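You operate a simulated robot arm through the tools that you are given. There is no shell and no other tool. Be economical: measure what you need, move in short steps, check, and stop when the job is done.

The job below is to be done with a simulated robot arm. You get a single attempt, and the scene is never put back.

Task
Put the coffee mill on the green plate on the top of the blue stand.

The check looks at the end state, three seconds after you hand in, the way a careful person would. Anything else that was tipped, shoved, dropped, spilled or broken makes it a failure.

Robot
A 6-joint arm with a two-finger parallel gripper, fixed in place. Base frame: the origin is at the foot of the arm, x ahead of it, y to its left, z up; the work surface is at about z = 0. Units: cm, rad, N and s.
With the tool pointing down near the work surface it reaches from about 14 to 58 cm from the base axis. Its first joint turns from -1.152 to 1.152 rad. Payload 2.1 kg.
Tool frame: the origin (TCP) lies between the finger pads and is the grasp point; the fingertips stand 3 cm ahead of it; z points along the fingers, y is the line along which they close. The gripper opens to 9.4 cm. The fingers are 2.8 cm wide and 1 cm thick; the gripper's body (5 by 9.6 cm) begins 5.5 cm behind the TCP.
Orientation is that of the tool frame in the base frame, as [roll, pitch, yaw] about the fixed x, y, z axes, in that order (R = Rz(yaw) Ry(pitch) Rx(roll)). With the fingers straight down and closing along the base's y, the tool's x points along the base's -x, its y along +y and its z along -z.

Tools
- The arm moves only by the tool move_arm. Its argument "increments" is a list of rows, each an object of numbers (a shift or turn left out is 0, a gripper value left out holds the last): "jaw": the closure, from 0 (fully open) to 1 (shut); "tx", "ty", "tz": the shift along the tool's x, y, z in units of 25 mm (1.0 is 25 mm); "yaw": the turn about the tool's z in units of 5 degrees (1.0 is 5 degrees). In form: [{"jaw": .., "tx": .., "ty": .., "tz": .., "yaw": ..}, ...]. A call has 1 to 12 rows; each row shifts and turns the commanded pose from where the row before left it, along the tool's axes as they then stand. A call with a number of a shift or a turn outside -1 to 1 is refused whole. A row lasts 0.2 s, in which the tool goes at most 5 cm and 0.15 rad; a call with a longer step from one row to the next is refused whole, and so is a gripper value outside its range. Where a pose cannot be reached the arm comes as near as it can. A force on the tool above 40 N (or 10 N above the force at the start of the call, whichever is more), or a blocked arm, ends the call early, and 0.2 s more pass. Each finger travels about 7.2 cm/s and halts on what it meets, pressing with about 43 N; the grip force reading is that of the motor and also rises with nothing between the fingers. The clock runs only during rows and for 0.2 s after the last one: add rows that do not move to give the fingers time. The reply holds the time, the measured pose of the TCP, the force on the tool along the base axes, the opening and the grip force, in the units named above and with some noise, and new pictures: "pictures" is both (left out), scene, wrist or none.
- Cameras (640 x 400 px; columns grow to the right, rows downward): "scene" is fixed at [5.11, -37.55, 47.99]; the picture's right is [0.84, -0.55, 0.00], its down [-0.38, -0.59, -0.71] and it looks along [0.39, 0.60, -0.70] (base axes); focal length 260 px, centre (320, 200). "wrist" rides on the gripper at [-3.7, 0, -5.8] in the tool frame; the picture's right is [0.00, -1.00, 0.00], its down [0.97, 0.00, -0.24] and it looks along [0.24, 0.00, 0.97] (tool axes); focal length 218 px, centre (320, 200).
- locate(camera, pixels): there is no depth. For up to 12 entries [column, row, z] of the newest picture of that camera ("zoom" is the newest enlarged one), the place [x, y] in the base frame at which the ray of that pixel passes the height z, good to about 0.2 cm, but the place of the scene camera against the robot may be out by one fixed shift of up to 1.8 cm in any direction. The clock stands still meanwhile.
- enlarge(camera, box): a new picture of the part [left, top, right, bottom] of that camera's present view, enlarged. The clock stands still meanwhile.
- close_job(): hands the job in; it is judged then, once.

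Go step by step. Measure first, check grasps and placings, and put right what went wrong. The budget is 60 turns and 120 pictures, counting those below and the enlarged ones. Unless the task says otherwise, let go and move clear before handing in, and close with one line.

The tools are called after "Call:" by a JSON object that holds its "method" and its "body". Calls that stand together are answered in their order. move_arm: Moves the arm, as the interface text tells. Its arguments: {"type":"object","properties":{"increments":{"type":"array","items":{"type":"object","properties":{"jaw":{"type":"number"},"tx":{"type":"number"},"ty":{"type":"number"},"tz":{"type":"number"},"yaw":{"type":"number"}}}},"pictures":{"type":"string","enum":["both","scene","wrist","none"]}},"required":["increments"]} The other tools are called the same way: locate (camera, pixels) gives the place at which the rays of pixels pass given heights; enlarge (camera, box) takes an enlarged picture of a part of a camera's view; close_job () hands the job in.

At the start:

```text
time: 0.0
eef_pos: [25.9, 4.21, 24.28]
tool_rot: [3.141, -0.001, -3.14]
force: [0.5, -0.4, 0.2]
opening: 9.4
finger_force: 0.1
```

scene: 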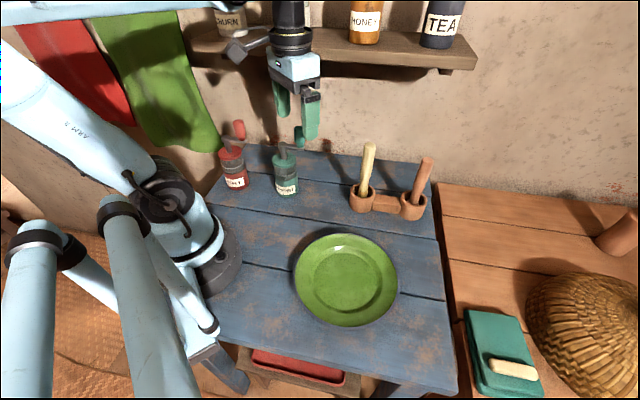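
wrist: 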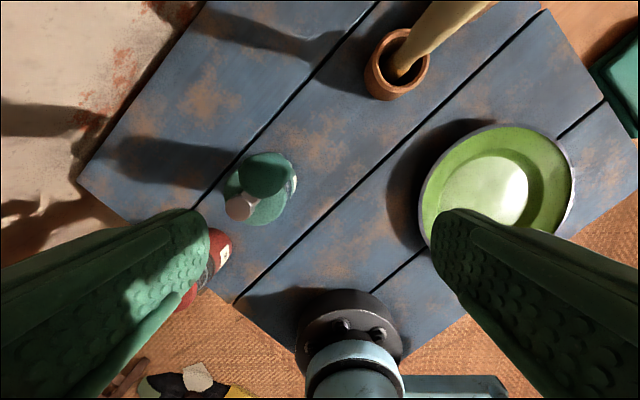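

Two small mill-like objects stand on the blue table, a red one near (235,165) and a green one near (285,170), both with labels. I'll enlarge to read them.

Call:
{"method": "enlarge", "body": {"camera": "scene", "box": [200, 100, 330, 210]}}

Call:
{"method": "enlarge", "body": {"camera": "wrist", "box": [160, 120, 340, 320]}}

Call:
{"method": "enlarge", "body": {"camera": "scene", "box": [200, 130, 480, 400]}}

```text
3.64 times, centred on (265, 155) of scene
```

zoom: 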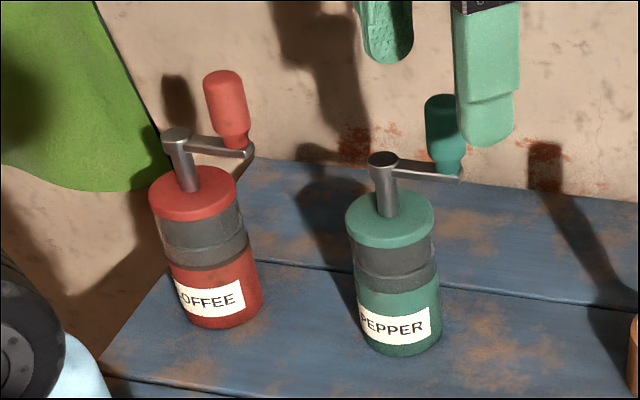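

```text
2.00 times, centred on (250, 220) of wrist
```

zoom: 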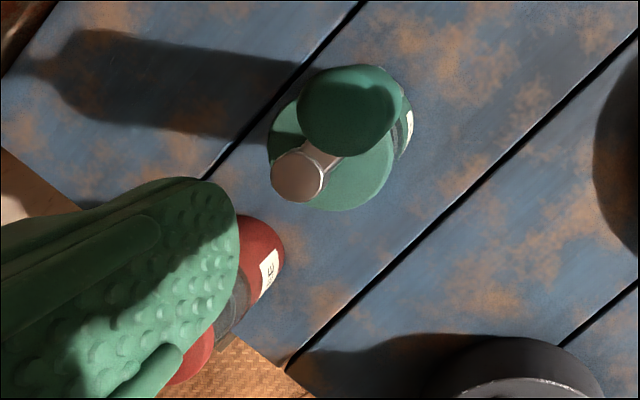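

```text
1.48 times, centred on (340, 265) of scene
```

zoom: 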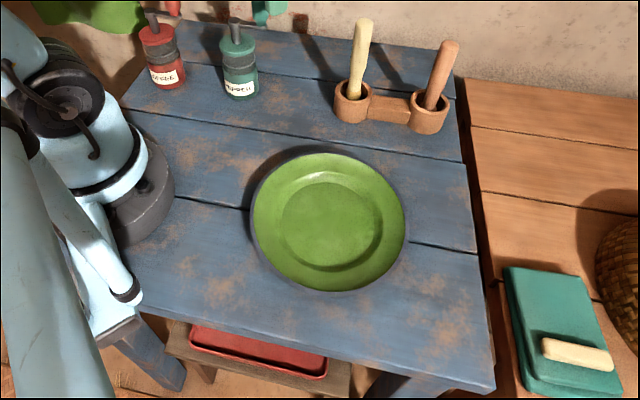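

The red mill is labelled COFFEE and the green one PEPPER; the plate is on the blue stand. Now I'll locate them and check the stand's height.

Call:
{"method": "locate", "body": {"camera": "scene", "pixels": [[239, 189, 0], [288, 196, 0], [346, 280, 0], [346, 325, 0], [220, 143, 15], [232, 153, 10], [286, 160, 10], [361, 208, 0], [412, 217, 0], [294, 275, 1], [398, 285, 1], [347, 234, 1]]}}

Call:
{"method": "locate", "body": {"camera": "wrist", "pixels": [[262, 195, 0], [262, 195, 10], [78, 187, 0], [497, 187, 0], [422, 190, 1], [574, 190, 1], [500, 123, 1], [215, 250, 0], [200, 280, 0], [190, 305, 10], [392, 85, 0], [240, 208, 13]]}}

```text
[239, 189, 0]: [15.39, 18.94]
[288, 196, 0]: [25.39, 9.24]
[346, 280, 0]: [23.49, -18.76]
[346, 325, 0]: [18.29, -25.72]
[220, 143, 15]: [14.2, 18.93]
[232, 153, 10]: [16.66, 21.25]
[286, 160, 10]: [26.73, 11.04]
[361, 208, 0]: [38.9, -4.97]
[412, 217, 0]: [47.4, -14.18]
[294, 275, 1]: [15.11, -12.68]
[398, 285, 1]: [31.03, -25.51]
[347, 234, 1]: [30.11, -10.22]
```

```text
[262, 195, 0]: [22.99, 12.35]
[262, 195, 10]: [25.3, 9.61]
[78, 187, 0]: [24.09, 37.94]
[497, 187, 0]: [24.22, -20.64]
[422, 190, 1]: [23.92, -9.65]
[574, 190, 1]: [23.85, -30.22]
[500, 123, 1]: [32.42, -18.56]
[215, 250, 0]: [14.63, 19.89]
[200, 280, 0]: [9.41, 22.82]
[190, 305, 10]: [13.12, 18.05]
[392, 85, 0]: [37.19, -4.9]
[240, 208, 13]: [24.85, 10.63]
```

Coffee mill is at roughly (15.5, 19.5), its knob maybe 20+ cm tall, so I'll rise first and then travel over for a wrist view.

Call:
{"method": "move_arm", "body": {"increments": [{"jaw": 0, "tz": -1}, {"tz": -1}, {"tx": 0.6}, {"tx": 0.8, "ty": 0.2}, {"tx": 0.6, "ty": 0.6, "yaw": -1}, {"yaw": -1}, {"yaw": -1}, {"yaw": -1}, {"yaw": -1}, {"yaw": -1}, {"yaw": -1}, {"yaw": -1}], "pictures": "both"}}

```text
time: 2.6
eef_pos: [20.91, 6.13, 29.32]
tool_rot: [-3.141, 0.002, -2.442]
force: [0.5, -0.8, -0.4]
opening: 9.4
finger_force: 0.0
```

scene: 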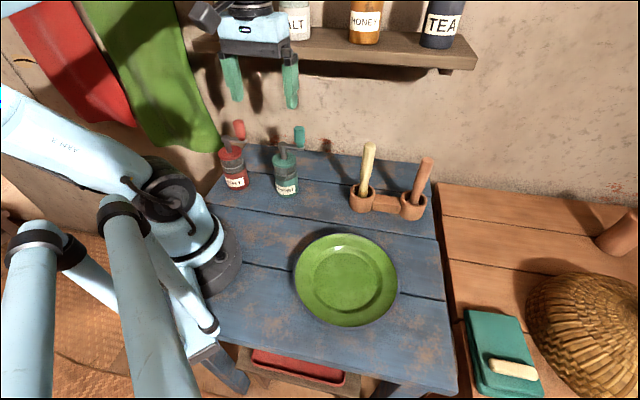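
wrist: 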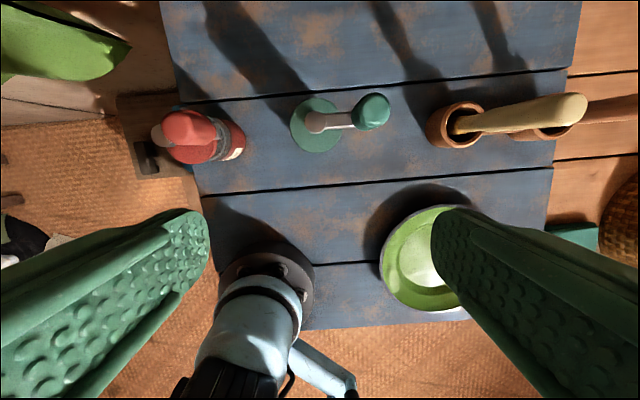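

The coffee mill shows at wrist (195,137), its crank pointing roughly along the image's right. I'll continue turning so that the knob comes on the tool's +x side.

Call:
{"method": "move_arm", "body": {"increments": [{"yaw": -1}, {"yaw": -1}, {"yaw": -1}, {"yaw": -1}, {"yaw": -1}, {"yaw": -1}, {"yaw": -1}, {"yaw": -1}, {"yaw": -1}, {"yaw": -1}, {"yaw": -1}, {"yaw": -1}], "pictures": "both"}}

```text
time: 5.2
eef_pos: [20.93, 6.18, 29.38]
tool_rot: [-3.141, 0.001, -1.395]
force: [0.0, -0.3, 0.0]
opening: 9.44
finger_force: 0.0
```

scene: 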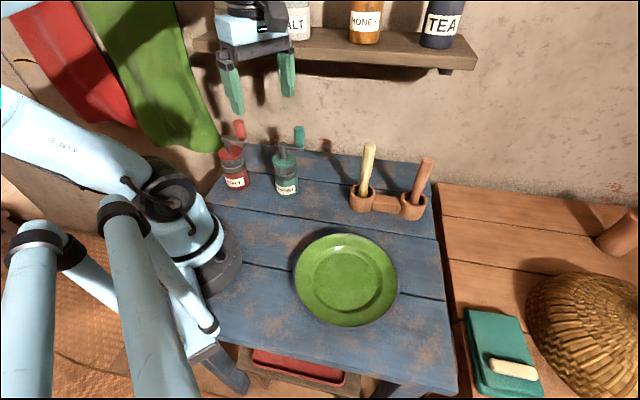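
wrist: 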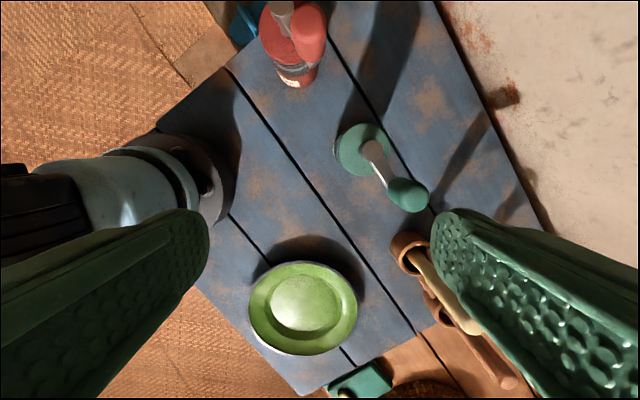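

Now I'll shift toward the coffee mill at height to look down on it.

Call:
{"method": "move_arm", "body": {"increments": [{"tx": -0.6, "ty": 0.2}, {"tx": -0.6, "ty": 0.3}, {"tx": -0.6, "ty": 0.3}, {"tx": -0.6, "ty": 0.3}, {"tx": -0.6}, {"tx": -0.4}], "pictures": "both"}}

```text
time: 6.6
eef_pos: [16.64, 14.17, 29.28]
tool_rot: [3.141, 0.0, -1.396]
force: [0.8, -0.1, -0.3]
opening: 9.4
finger_force: 0.0
```

scene: 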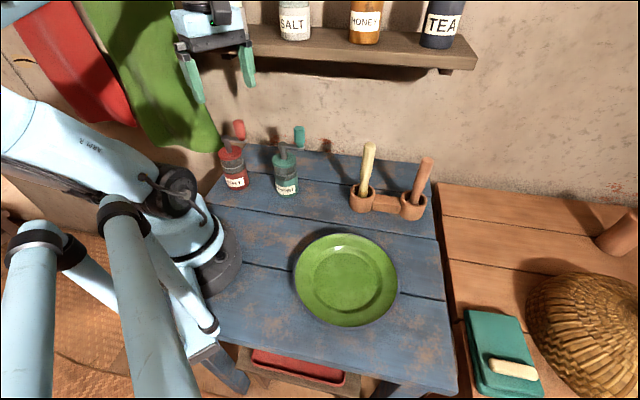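
wrist: 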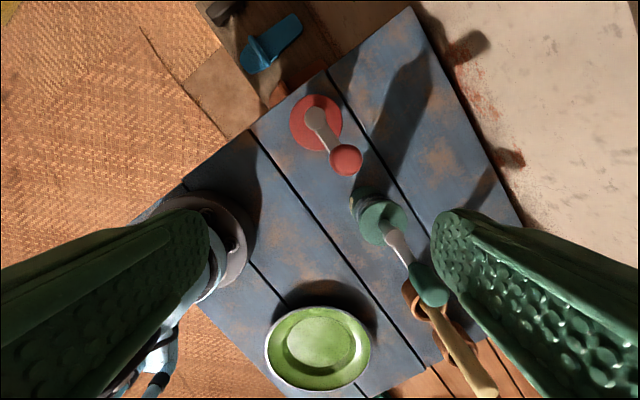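

The view is clear: red lid centre ~(316,122), post top (314,116), knob top (346,160). I'll enlarge and locate.

Call:
{"method": "enlarge", "body": {"camera": "wrist", "box": [260, 75, 400, 175]}}

Call:
{"method": "enlarge", "body": {"camera": "scene", "box": [205, 110, 275, 200]}}

Call:
{"method": "locate", "body": {"camera": "wrist", "pixels": [[316, 122, 9], [289, 122, 9], [343, 122, 9], [314, 116, 14], [346, 160, 14], [346, 160, 20], [316, 95, 9], [316, 150, 9], [318, 347, 0], [318, 347, 2], [412, 8, 0], [464, 200, 0]]}}

```text
4.00 times, centred on (330, 125) of wrist
```

zoom: 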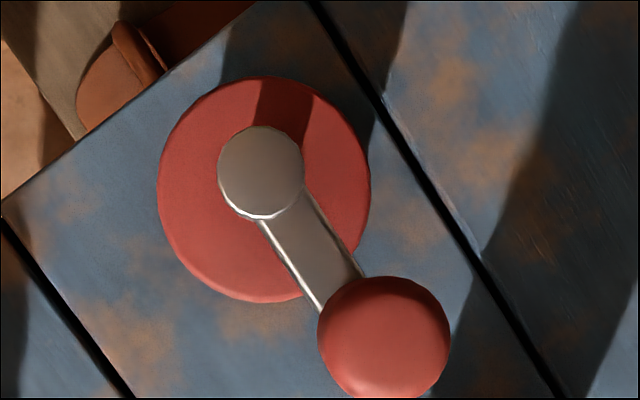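

```text
4.44 times, centred on (240, 155) of scene
```

zoom: 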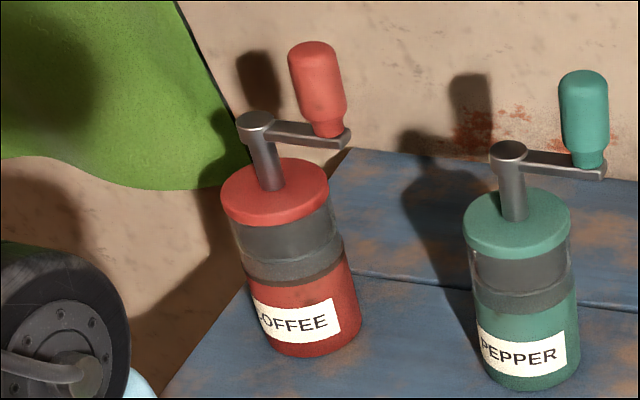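

```text
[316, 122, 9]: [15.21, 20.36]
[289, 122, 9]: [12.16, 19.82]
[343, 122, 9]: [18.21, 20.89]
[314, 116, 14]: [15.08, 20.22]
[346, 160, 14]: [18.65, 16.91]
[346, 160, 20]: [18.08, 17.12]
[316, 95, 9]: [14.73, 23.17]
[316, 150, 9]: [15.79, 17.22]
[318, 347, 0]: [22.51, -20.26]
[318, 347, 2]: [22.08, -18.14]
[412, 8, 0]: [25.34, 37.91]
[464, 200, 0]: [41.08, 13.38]
```

The mill axis is at about (15.15, 20.3), lid Ø6 with top z≈10, post top z≈15, knob at radius 4.4 cm on azimuth −46° with top z≈19.5. With the fingers closing across the crank direction and the knob on the tool's +x side, the gripper body fits beside the knob; I'll align above.

Call:
{"method": "move_arm", "body": {"increments": [{"yaw": -1}, {"yaw": -1}, {"yaw": -1}, {"yaw": -1}, {"yaw": -1}, {"yaw": -1}, {"yaw": -0.8}, {"tx": -0.6, "ty": -0.35}, {"tx": -0.6, "ty": -0.35}, {"tx": -0.6, "ty": -0.35}, {"tx": -0.5, "ty": -0.22}, {}], "pictures": "both"}}

```text
time: 8.7
eef_pos: [15.91, 16.94, 29.37]
tool_rot: [3.123, -0.006, -0.804]
force: [-20.8, -20.5, 7.4]
opening: 7.73
finger_force: 0.1
stopped in row 10: the force on the tool passed its limit (the readings are from after the stop); the commanded pose is now the measured one
```

scene: 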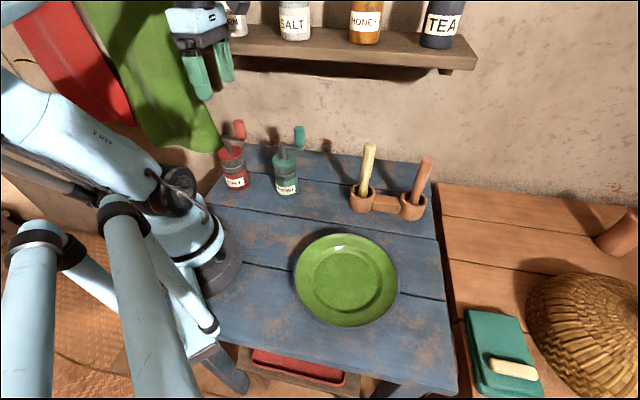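
wrist: 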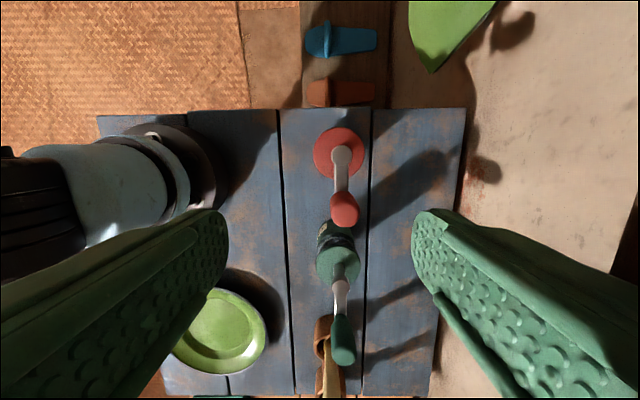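

The tool hit something on its −y (wall) side, likely the shelf. I'll back away in +ty and look closer.

Call:
{"method": "move_arm", "body": {"increments": [{"ty": 0.4}, {"ty": 0.4}, {}], "pictures": "none"}}

Call:
{"method": "enlarge", "body": {"camera": "scene", "box": [140, 0, 340, 125]}}

Call:
{"method": "enlarge", "body": {"camera": "wrist", "box": [400, 0, 640, 400]}}

```text
time: 9.4
eef_pos: [14.54, 15.71, 29.34]
tool_rot: [3.133, -0.007, -0.805]
force: [-0.1, 0.5, 0.4]
opening: 9.42
finger_force: 0.0
```

```text
3.20 times, centred on (240, 62) of scene
```

zoom: 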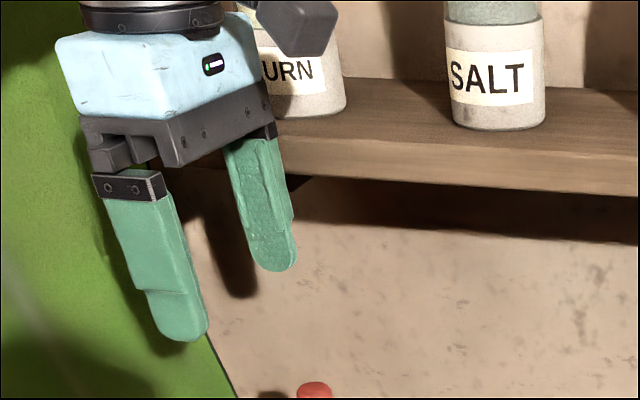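

```text
1.00 times, centred on (520, 200) of wrist
```

zoom: 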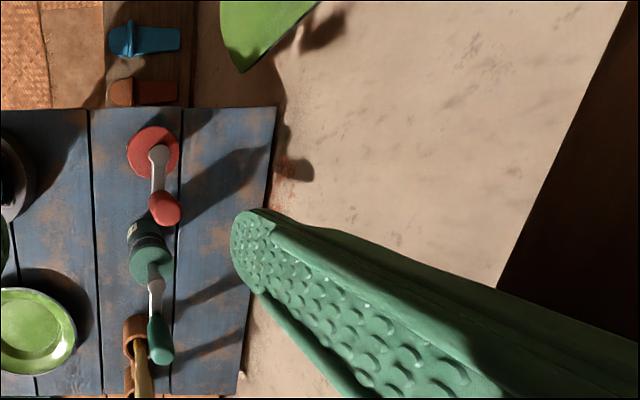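

The right finger had touched the shelf's front edge (shelf bottom roughly z≈32, over the mill's back side). So I'll have to come in low from the shelf-free side; first a close look at the wrist's upper parts to check clearances.

Call:
{"method": "move_arm", "body": {"increments": [{"ty": 1}, {"tz": 1}, {"tz": 1}, {"tz": 1}, {"tz": 0.4}, {}], "pictures": "both"}}

Call:
{"method": "enlarge", "body": {"camera": "scene", "box": [110, 0, 310, 125]}}

```text
time: 10.6
eef_pos: [12.98, 14.02, 21.92]
tool_rot: [3.14, -0.009, -0.811]
force: [0.4, -0.9, 21.9]
opening: 9.38
finger_force: 0.0
stopped in row 5: the force on the tool passed its limit (the readings are from after the stop); the commanded pose is now the measured one
```

scene: 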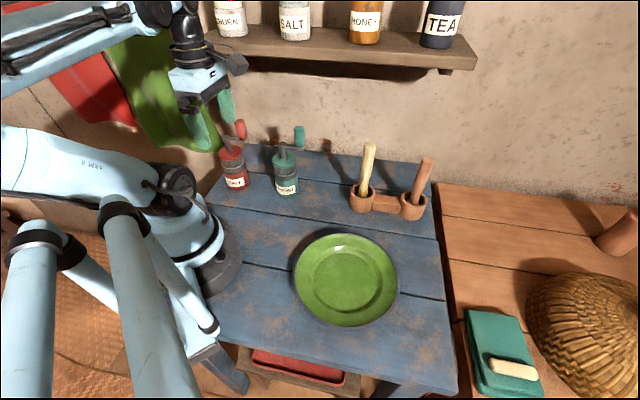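
wrist: 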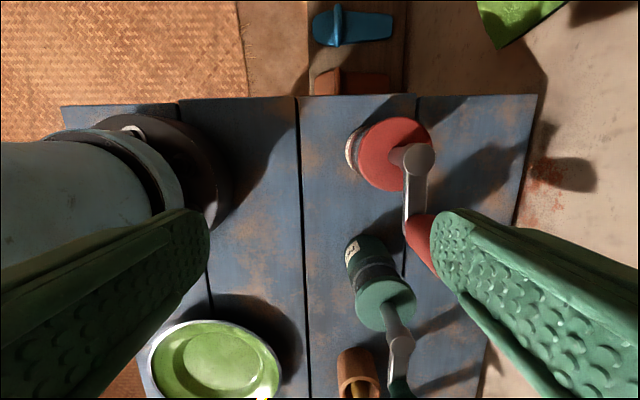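

```text
3.20 times, centred on (210, 62) of scene
```

zoom: 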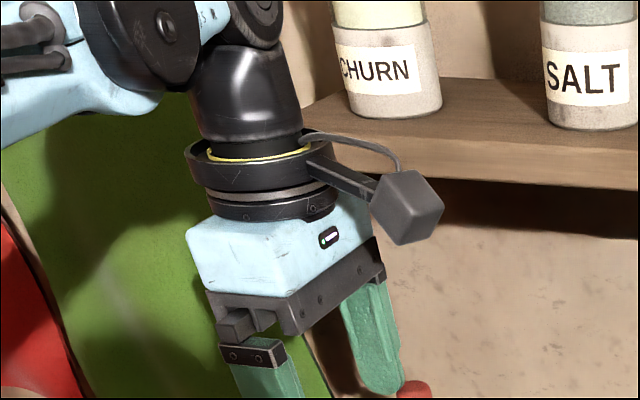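

The right fingertip has come down on the coffee knob (22 N); the mill still stands. I'll rise off it at once.

Call:
{"method": "move_arm", "body": {"increments": [{"tz": -0.4}, {"tz": -0.6}, {}], "pictures": "both"}}

Call:
{"method": "enlarge", "body": {"camera": "scene", "box": [150, 80, 310, 200]}}

```text
time: 11.4
eef_pos: [12.88, 13.92, 24.46]
tool_rot: [3.139, -0.011, -0.811]
force: [-0.7, 0.4, -0.3]
opening: 9.41
finger_force: 0.0
```

scene: 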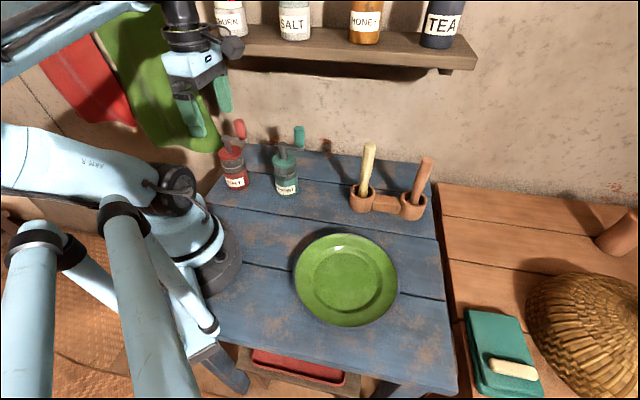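
wrist: 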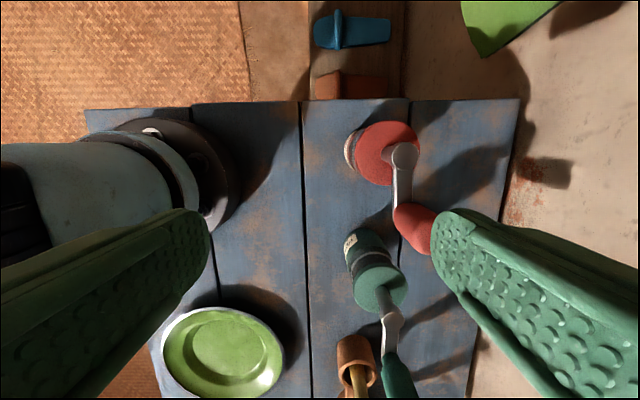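

```text
3.33 times, centred on (230, 140) of scene
```

zoom: 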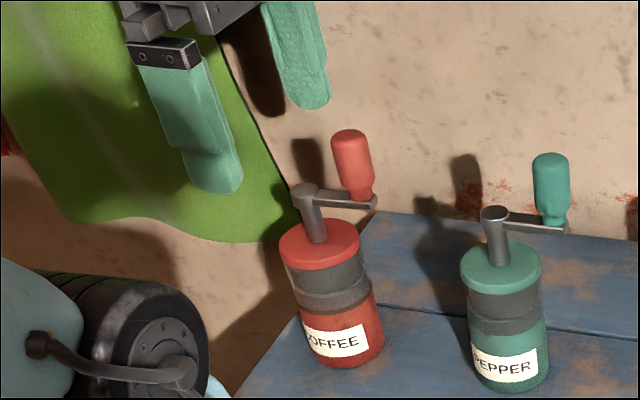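

The mill still stands as before. I'll re-measure it from this second viewpoint to fix heights by parallax.

Call:
{"method": "enlarge", "body": {"camera": "wrist", "box": [330, 100, 450, 260]}}

Call:
{"method": "locate", "body": {"camera": "wrist", "pixels": [[387, 153, 9], [387, 153, 10], [387, 153, 11], [405, 156, 14], [405, 156, 15], [405, 156, 16], [404, 210, 18], [404, 210, 19.5]]}}

```text
2.50 times, centred on (390, 180) of wrist
```

zoom: 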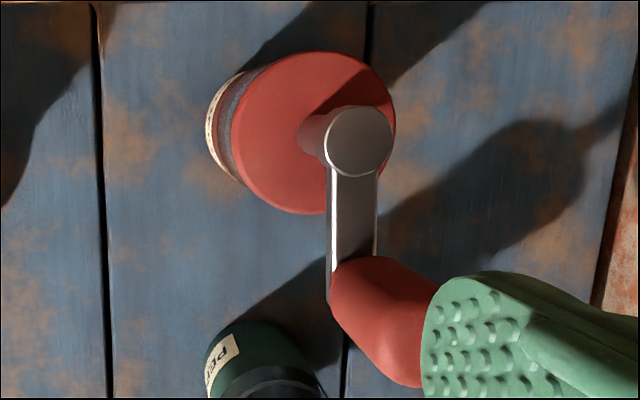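

```text
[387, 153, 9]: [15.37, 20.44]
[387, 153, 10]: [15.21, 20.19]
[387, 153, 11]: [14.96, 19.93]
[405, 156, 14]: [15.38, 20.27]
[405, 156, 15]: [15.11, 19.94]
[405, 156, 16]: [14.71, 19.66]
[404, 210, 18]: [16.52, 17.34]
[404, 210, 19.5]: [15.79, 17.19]
```

Lid centre ≈(15.2, 20.25), post top ≈14.4, crank azimuth −46°. I'll turn 30° more and go to a spot left of the mill (clear of shelf and mill), still high.

Call:
{"method": "move_arm", "body": {"increments": [{"yaw": -1}, {"yaw": -1}, {"yaw": -1}, {"yaw": -1}, {"yaw": -1}, {"yaw": -1}, {"tx": -0.63}, {"tx": -0.63}, {"tx": -0.62}, {"ty": -0.55}, {"ty": -0.54}, {}], "pictures": "both"}}

```text
time: 14.0
eef_pos: [9.16, 18.02, 24.31]
tool_rot: [3.133, -0.007, -0.285]
force: [0.2, 0.0, 0.5]
opening: 9.41
finger_force: 0.1
```

scene: 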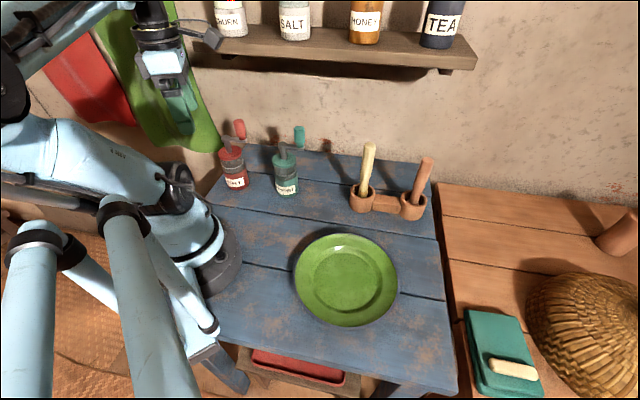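
wrist: 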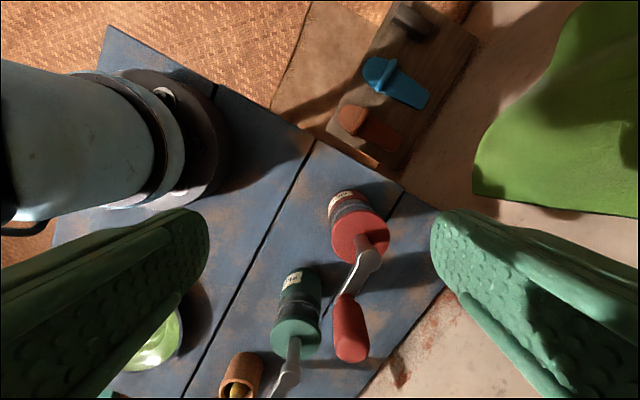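

Clear of mill and shelf here. I'll check where the blue/brown items beyond the table edge lie relative to my path before descending.

Call:
{"method": "locate", "body": {"camera": "wrist", "pixels": [[370, 130, 0], [370, 130, 8], [396, 82, 0], [403, 185, 0], [490, 195, 10], [358, 236, 10], [370, 256, 14.4], [396, 140, 0]]}}

Call:
{"method": "enlarge", "body": {"camera": "wrist", "box": [290, 0, 490, 200]}}

Call:
{"method": "enlarge", "body": {"camera": "scene", "box": [120, 0, 280, 200]}}

```text
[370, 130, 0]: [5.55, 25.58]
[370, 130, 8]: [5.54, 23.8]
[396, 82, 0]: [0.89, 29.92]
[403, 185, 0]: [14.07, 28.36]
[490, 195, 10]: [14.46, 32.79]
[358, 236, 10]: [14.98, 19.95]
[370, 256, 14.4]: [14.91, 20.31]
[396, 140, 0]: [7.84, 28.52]
```

```text
2.00 times, centred on (390, 100) of wrist
```

zoom: 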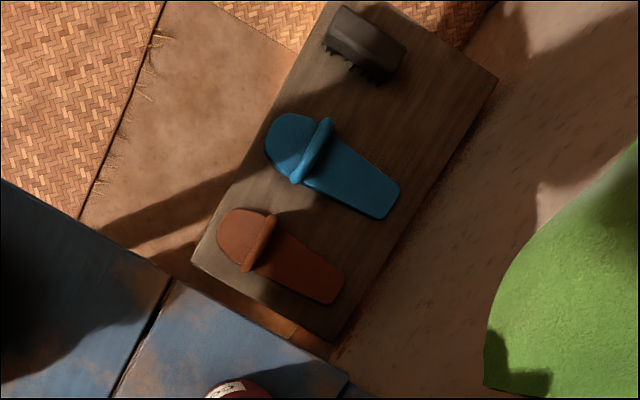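

```text
2.00 times, centred on (200, 100) of scene
```

zoom: 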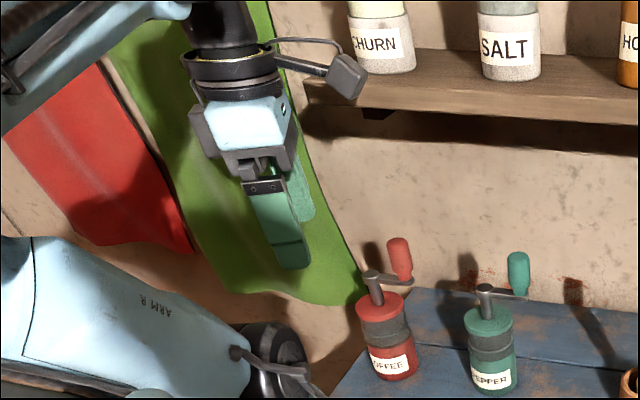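

The slippers are on a low floor bench, no obstacle. Descending beside the mill to TCP z≈10.

Call:
{"method": "move_arm", "body": {"increments": [{"tz": 0.8}, {"tz": 0.8}, {"tz": 0.8}, {"tz": 0.8}, {"tz": 0.8}, {"tz": 0.8}, {"tz": 0.6}, {"tz": 0.3}, {}], "pictures": "both"}}

```text
time: 16.0
eef_pos: [9.45, 17.87, 10.07]
tool_rot: [3.135, -0.007, -0.287]
force: [0.6, 0.3, -0.5]
opening: 9.39
finger_force: 0.1
```

scene: 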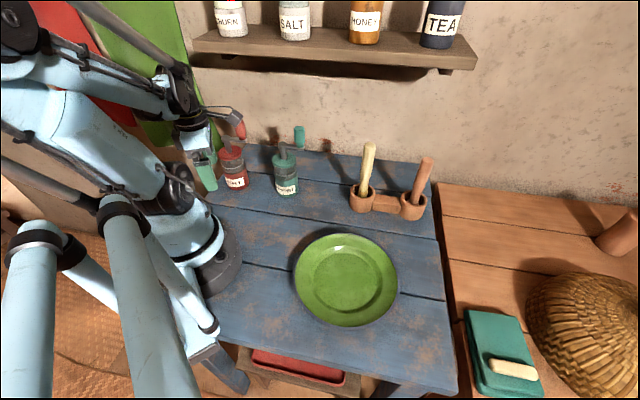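
wrist: 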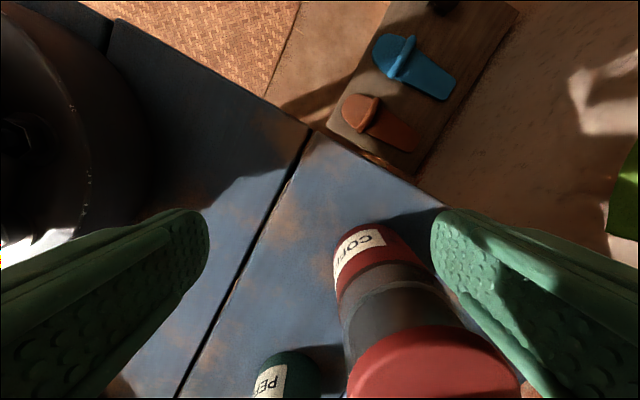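

I'm beside the mill without contact; the grey box on the wrist is close to the red knob in the scene at (237,125). I'll zoom there.

Call:
{"method": "enlarge", "body": {"camera": "scene", "box": [180, 90, 280, 200]}}

```text
3.64 times, centred on (230, 145) of scene
```

zoom: 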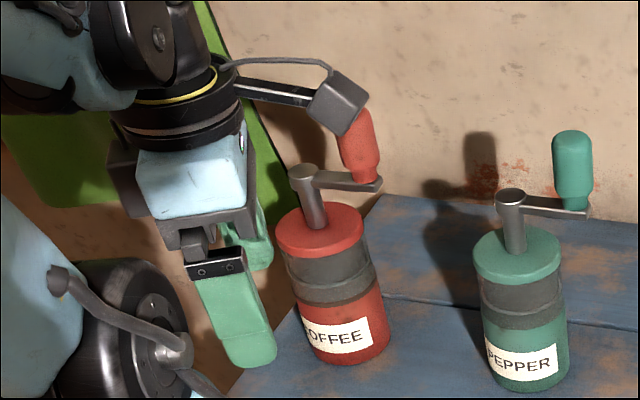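

Computed: box bottom z≈20.2, knob top ≈19. I'll raise 0.6 cm, back off 0.5 cm in x for finger clearance, and slide sideways so that the fingers line up with the mill.

Call:
{"method": "move_arm", "body": {"increments": [{"tz": -0.24, "tx": -0.2}, {}, {"ty": -0.4}, {"ty": -0.4}, {"ty": -0.4}, {"ty": -0.35}, {}], "pictures": "both"}}

```text
time: 17.6
eef_pos: [10.68, 21.24, 10.56]
tool_rot: [3.137, -0.004, -0.286]
force: [0.0, -0.5, 0.1]
opening: 9.38
finger_force: 0.1
out of reach, approached as far as the arm can: row 3, 5
```

scene: 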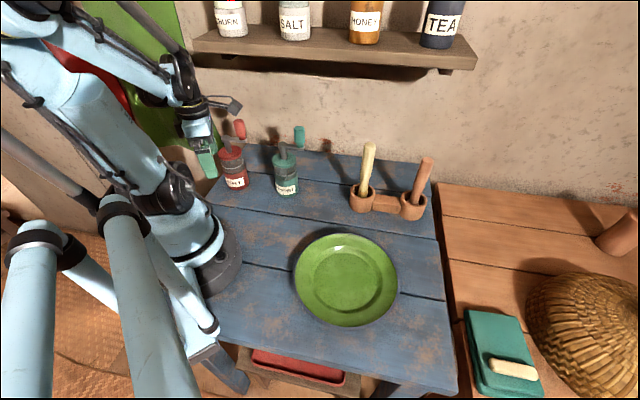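
wrist: 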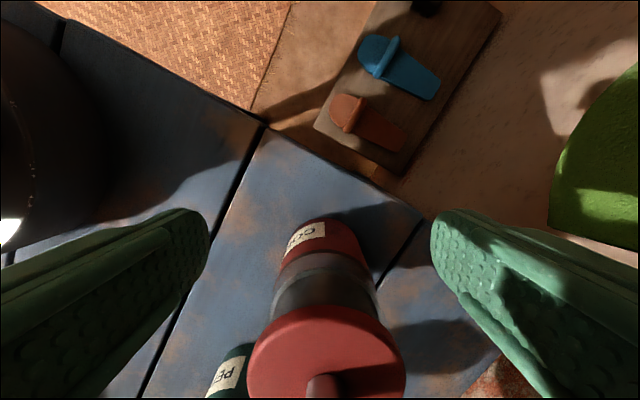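

The fingers now straddle the mill's line (lid centre column ≈326 vs 320). Sliding forward along tool x by ~4.1 cm.

Call:
{"method": "move_arm", "body": {"increments": [{"tx": 0.4, "ty": -0.08}, {"tx": 0.4}, {"tx": 0.4}, {"tx": 0.4}, {}], "pictures": "both"}}

Call:
{"method": "enlarge", "body": {"camera": "scene", "box": [160, 70, 280, 200]}}

```text
time: 18.8
eef_pos: [14.43, 20.28, 10.69]
tool_rot: [3.133, -0.006, -0.286]
force: [-0.2, -0.1, -0.3]
opening: 9.37
finger_force: 0.1
```

scene: 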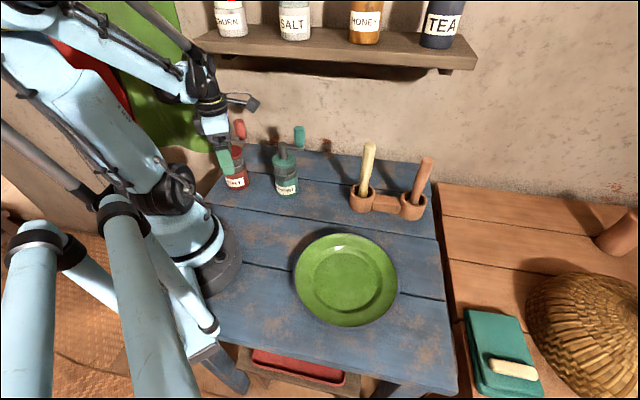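
wrist: 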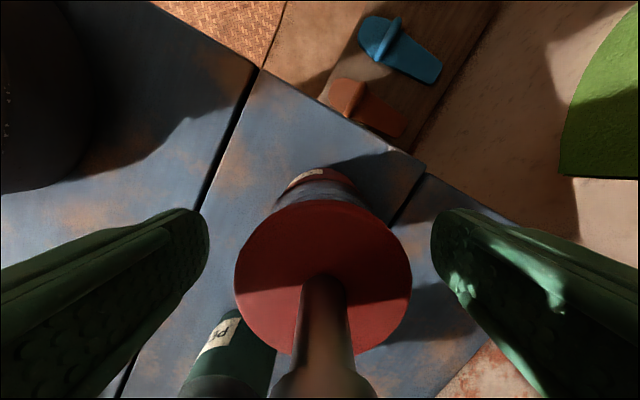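

```text
3.08 times, centred on (220, 135) of scene
```

zoom: 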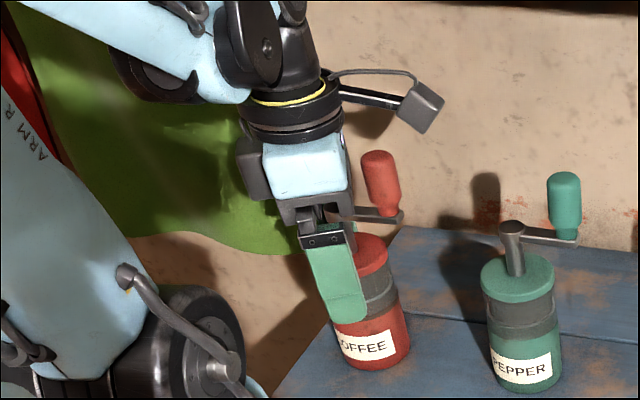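

No contact, lid centred between the fingers. Lowering 0.5 cm and closing.

Call:
{"method": "move_arm", "body": {"increments": [{"tz": 0.2, "tx": 0.06}, {"jaw": 0.3}, {"jaw": 0.5}, {"jaw": 1}, {"jaw": 1}, {"jaw": 1}], "pictures": "both"}}

```text
time: 20.2
eef_pos: [14.54, 20.27, 10.21]
tool_rot: [3.133, -0.007, -0.285]
force: [-0.3, -0.2, 0.7]
opening: 6.08
finger_force: 43.0
```

scene: 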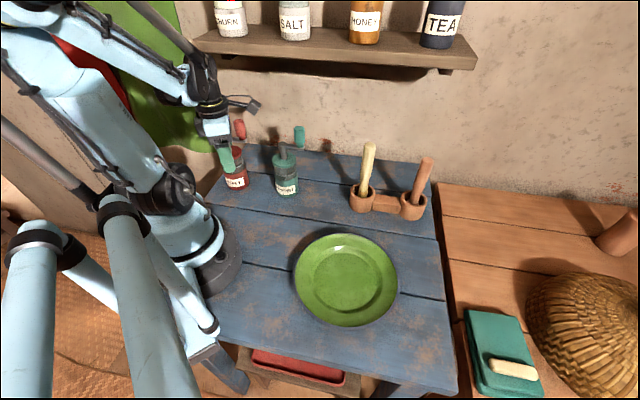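
wrist: 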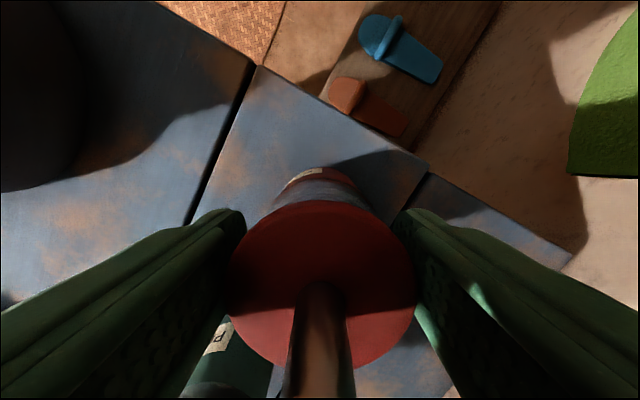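

Gripped at 6.08 cm with 43 N. Lifting slightly.

Call:
{"method": "move_arm", "body": {"increments": [{"tz": -0.3}, {"tz": -0.4}, {}], "pictures": "both"}}

Call:
{"method": "enlarge", "body": {"camera": "scene", "box": [180, 20, 300, 200]}}

```text
time: 21.0
eef_pos: [14.45, 20.45, 11.96]
tool_rot: [3.134, -0.009, -0.283]
force: [0.6, -0.1, -1.8]
opening: 6.05
finger_force: 43.0
```

scene: 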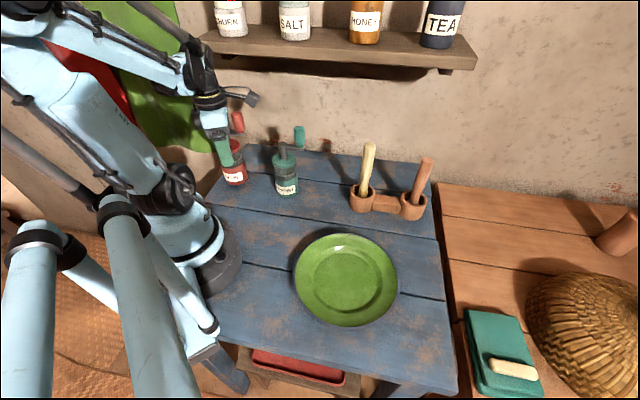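
wrist: 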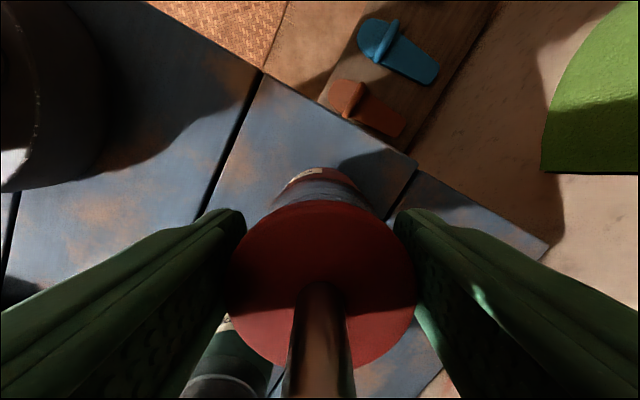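

```text
2.22 times, centred on (240, 110) of scene
```

zoom: 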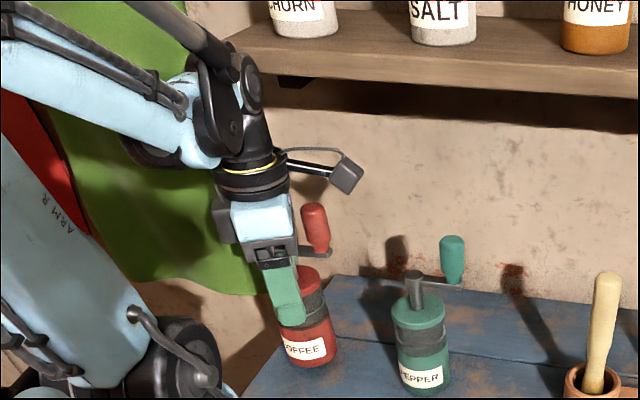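

The mill is held and off the table (~1.75 cm). Now retreating away from the wall along +ty, then raising once clear of the shelf.

Call:
{"method": "move_arm", "body": {"increments": [{"ty": 0.4}, {"ty": 0.6}, {"ty": 0.6}, {"ty": 0.6}, {"ty": 0.6}, {"ty": 0.2}, {"tz": -0.6}, {"tz": -0.8}, {"tz": -0.8}, {"tz": -0.6}, {}], "pictures": "both"}}

```text
time: 23.4
eef_pos: [12.37, 13.31, 18.94]
tool_rot: [3.134, -0.008, -0.285]
force: [-0.9, -0.6, -1.5]
opening: 6.04
finger_force: 43.0
```

scene: 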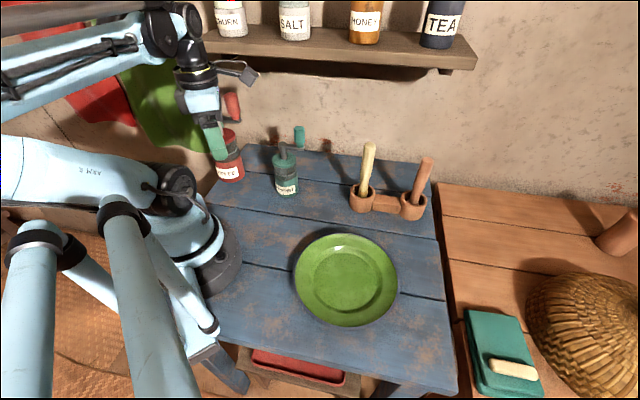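
wrist: 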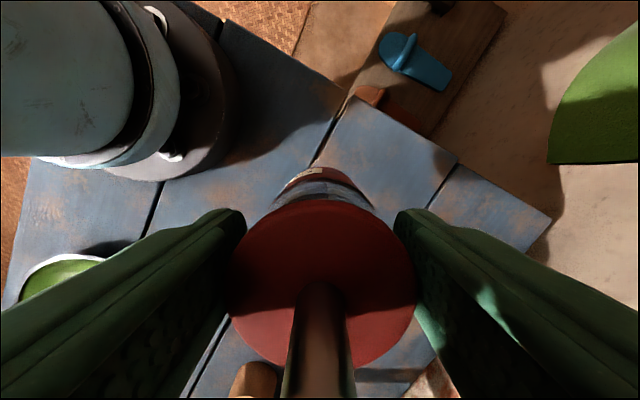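

Mill is raised well clear, held firmly. Now transit toward the plate, passing inside of the pepper mill (≥3 cm gap).

Call:
{"method": "move_arm", "body": {"increments": [{"tx": 0.3, "ty": 0.3}, {"tx": 0.5, "ty": 0.5}, {"tx": 0.5, "ty": 0.65}, {"tx": 0.5, "ty": 0.7}, {"tx": 0.5, "ty": 0.7}, {"tx": 0.5, "ty": 0.7}, {"tx": 0.5, "ty": 0.7}, {"tx": 0.45, "ty": 0.6}, {"yaw": 0.7}, {"yaw": 1}, {"yaw": 1}, {"yaw": 1}], "pictures": "scene"}}

Call:
{"method": "move_arm", "body": {"increments": [{"yaw": 1}, {"yaw": 1}, {"yaw": 1}, {"yaw": 1}, {"yaw": 1}, {"yaw": 1}, {"yaw": 1}, {"yaw": 1}, {"yaw": 1}, {"yaw": 1}, {"yaw": 0.5}, {}], "pictures": "both"}}

```text
time: 26.0
eef_pos: [18.08, -1.0, 19.16]
tool_rot: [3.136, -0.008, -0.611]
force: [-0.8, 0.9, -1.6]
opening: 6.06
finger_force: 42.6
```

scene: 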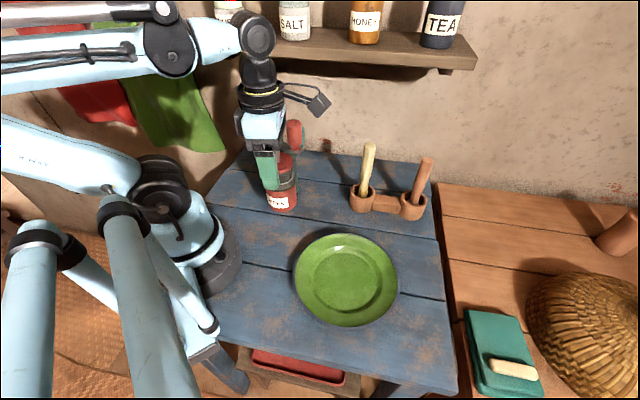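

```text
time: 28.6
eef_pos: [17.95, -0.98, 19.12]
tool_rot: [-3.137, -0.012, -1.525]
force: [0.1, 0.3, -0.8]
opening: 6.07
finger_force: 43.4
```

scene: 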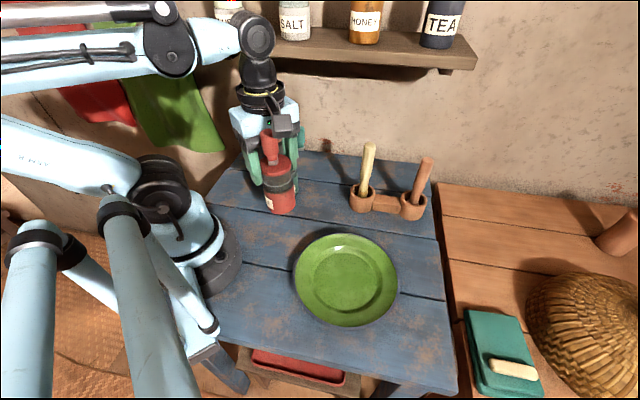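
wrist: 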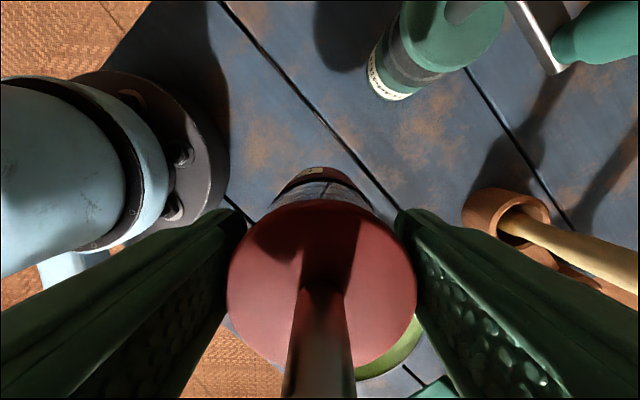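

All good; now moving the mill over the plate centre (≈(22.6, −19.8)) at this height.

Call:
{"method": "move_arm", "body": {"increments": [{"tx": 0.4, "ty": -0.1}, {"tx": 0.7, "ty": -0.15}, {"tx": 0.8, "ty": -0.16}, {"tx": 0.8, "ty": -0.16}, {"tx": 0.8, "ty": -0.16}, {"tx": 0.8, "ty": -0.16}, {"tx": 0.8, "ty": -0.16}, {"tx": 0.8, "ty": -0.16}, {"tx": 0.8, "ty": -0.16}, {"tx": 0.66, "ty": -0.16}, {}], "pictures": "both"}}

```text
time: 31.0
eef_pos: [22.65, -19.33, 19.46]
tool_rot: [-3.139, -0.011, -1.527]
force: [-0.2, 0.8, -1.3]
opening: 6.06
finger_force: 42.6
```

scene: 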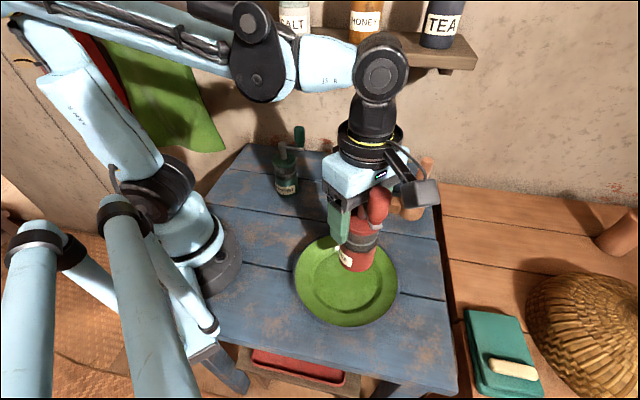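
wrist: 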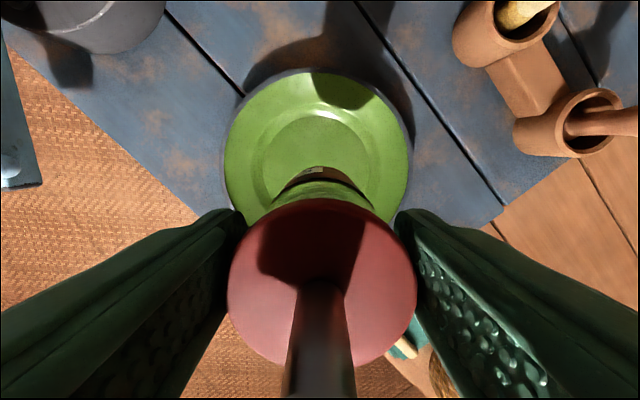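

The wrist now shows the plate well: rim top (317,70), left (222,155), right (412,155). Measuring its centre.

Call:
{"method": "locate", "body": {"camera": "wrist", "pixels": [[317, 69, 1.5], [223, 150, 1.5], [412, 150, 1.5], [240, 105, 1.5], [396, 105, 1.5], [316, 108, 0.7], [254, 165, 0.7], [374, 165, 0.7]]}}

```text
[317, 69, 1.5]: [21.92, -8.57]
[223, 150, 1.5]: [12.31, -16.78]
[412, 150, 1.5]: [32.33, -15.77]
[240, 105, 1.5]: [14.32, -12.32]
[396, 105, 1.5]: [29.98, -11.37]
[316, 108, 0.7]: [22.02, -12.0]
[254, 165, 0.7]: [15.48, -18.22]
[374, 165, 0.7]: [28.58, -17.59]
```

Plate centre ≈(22.2, −18.9), well radius ≈6.5. Shifting the mill ~1 cm back and lowering to about 1.5–2 cm above the table.

Call:
{"method": "move_arm", "body": {"increments": [{"tx": -0.4, "ty": 0.18}, {"tz": 0.5}, {"tz": 0.6}, {"tz": 0.6}, {"tz": 0.6}, {"tz": 0.4}, {"tz": 0.2}, {}], "pictures": "both"}}

Call:
{"method": "enlarge", "body": {"camera": "scene", "box": [280, 180, 420, 340]}}

```text
time: 32.8
eef_pos: [22.24, -18.28, 12.09]
tool_rot: [-3.138, -0.011, -1.526]
force: [-0.3, -0.4, -2.1]
opening: 6.05
finger_force: 43.0
```

scene: 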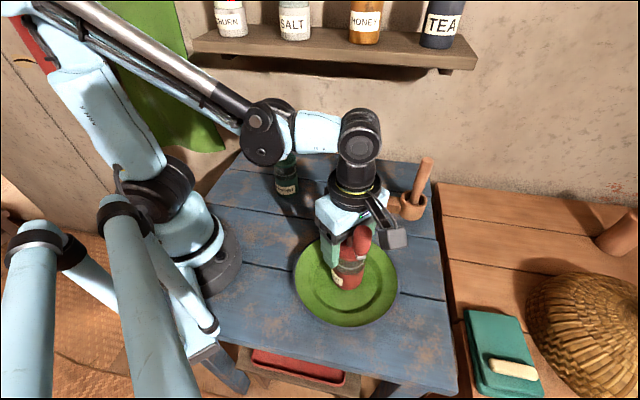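
wrist: 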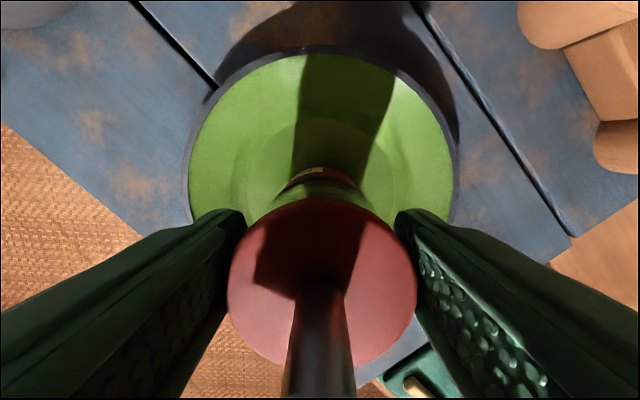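

```text
2.50 times, centred on (350, 260) of scene
```

zoom: 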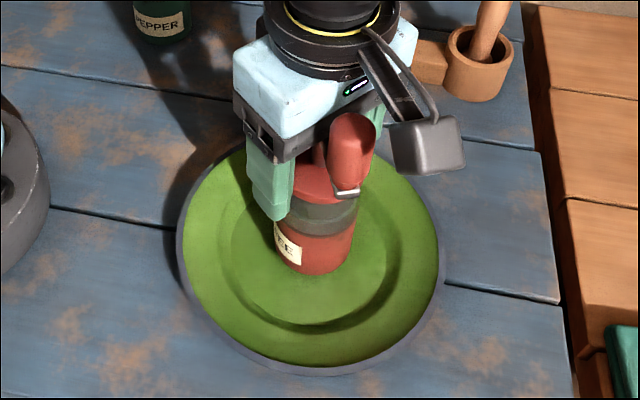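

The base is centred in the well. Lowering in fine steps until contact.

Call:
{"method": "move_arm", "body": {"increments": [{"tz": 0.1}, {"tz": 0.1}, {"tz": 0.1}, {}], "pictures": "none"}}

Call:
{"method": "move_arm", "body": {"increments": [{"tz": 0.08}, {}, {}], "pictures": "none"}}

```text
time: 33.8
eef_pos: [22.22, -18.38, 11.39]
tool_rot: [-3.139, -0.009, -1.526]
force: [0.9, 0.2, -1.1]
opening: 6.02
finger_force: 43.1
```

```text
time: 34.6
eef_pos: [22.31, -18.32, 11.12]
tool_rot: [-3.137, -0.011, -1.526]
force: [-0.6, -0.9, -0.8]
opening: 6.03
finger_force: 43.3
```

No contact yet; continuing down in small steps.

Call:
{"method": "move_arm", "body": {"increments": [{"tz": 0.06}, {}], "pictures": "none"}}

Call:
{"method": "move_arm", "body": {"increments": [{"tz": 0.06}, {}], "pictures": "scene"}}

Call:
{"method": "enlarge", "body": {"camera": "scene", "box": [280, 180, 420, 340]}}

```text
time: 35.2
eef_pos: [22.33, -18.54, 10.98]
tool_rot: [-3.138, -0.011, -1.525]
force: [0.4, 0.9, -1.6]
opening: 6.06
finger_force: 42.8
```

```text
time: 35.8
eef_pos: [22.29, -18.42, 10.82]
tool_rot: [-3.139, -0.01, -1.525]
force: [-0.4, -0.4, -0.9]
opening: 6.05
finger_force: 43.1
```

scene: 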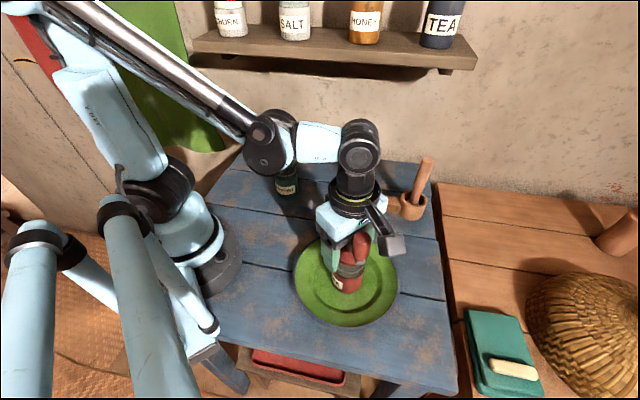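

```text
2.50 times, centred on (350, 260) of scene
```

zoom: 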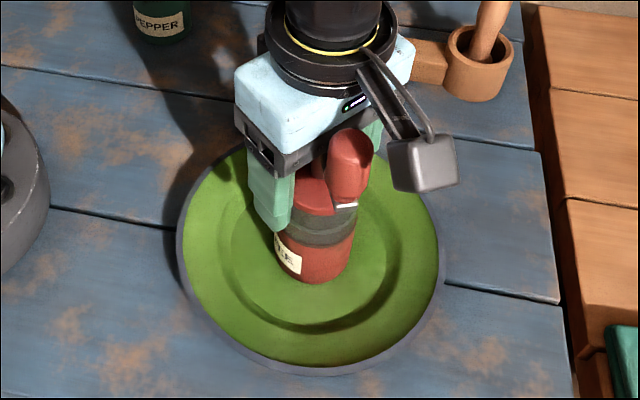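

Still about 0.6 cm above table height with no contact; continuing.

Call:
{"method": "move_arm", "body": {"increments": [{"tz": 0.06}, {}], "pictures": "none"}}

Call:
{"method": "move_arm", "body": {"increments": [{"tz": 0.05}, {}], "pictures": "none"}}

```text
time: 36.4
eef_pos: [22.24, -18.39, 10.65]
tool_rot: [-3.138, -0.011, -1.526]
force: [0.5, 0.4, -2.1]
opening: 6.04
finger_force: 42.7
```

```text
time: 37.0
eef_pos: [22.29, -18.42, 10.58]
tool_rot: [-3.136, -0.013, -1.524]
force: [5.7, -2.9, 25.0]
opening: 6.0
finger_force: 42.9
```

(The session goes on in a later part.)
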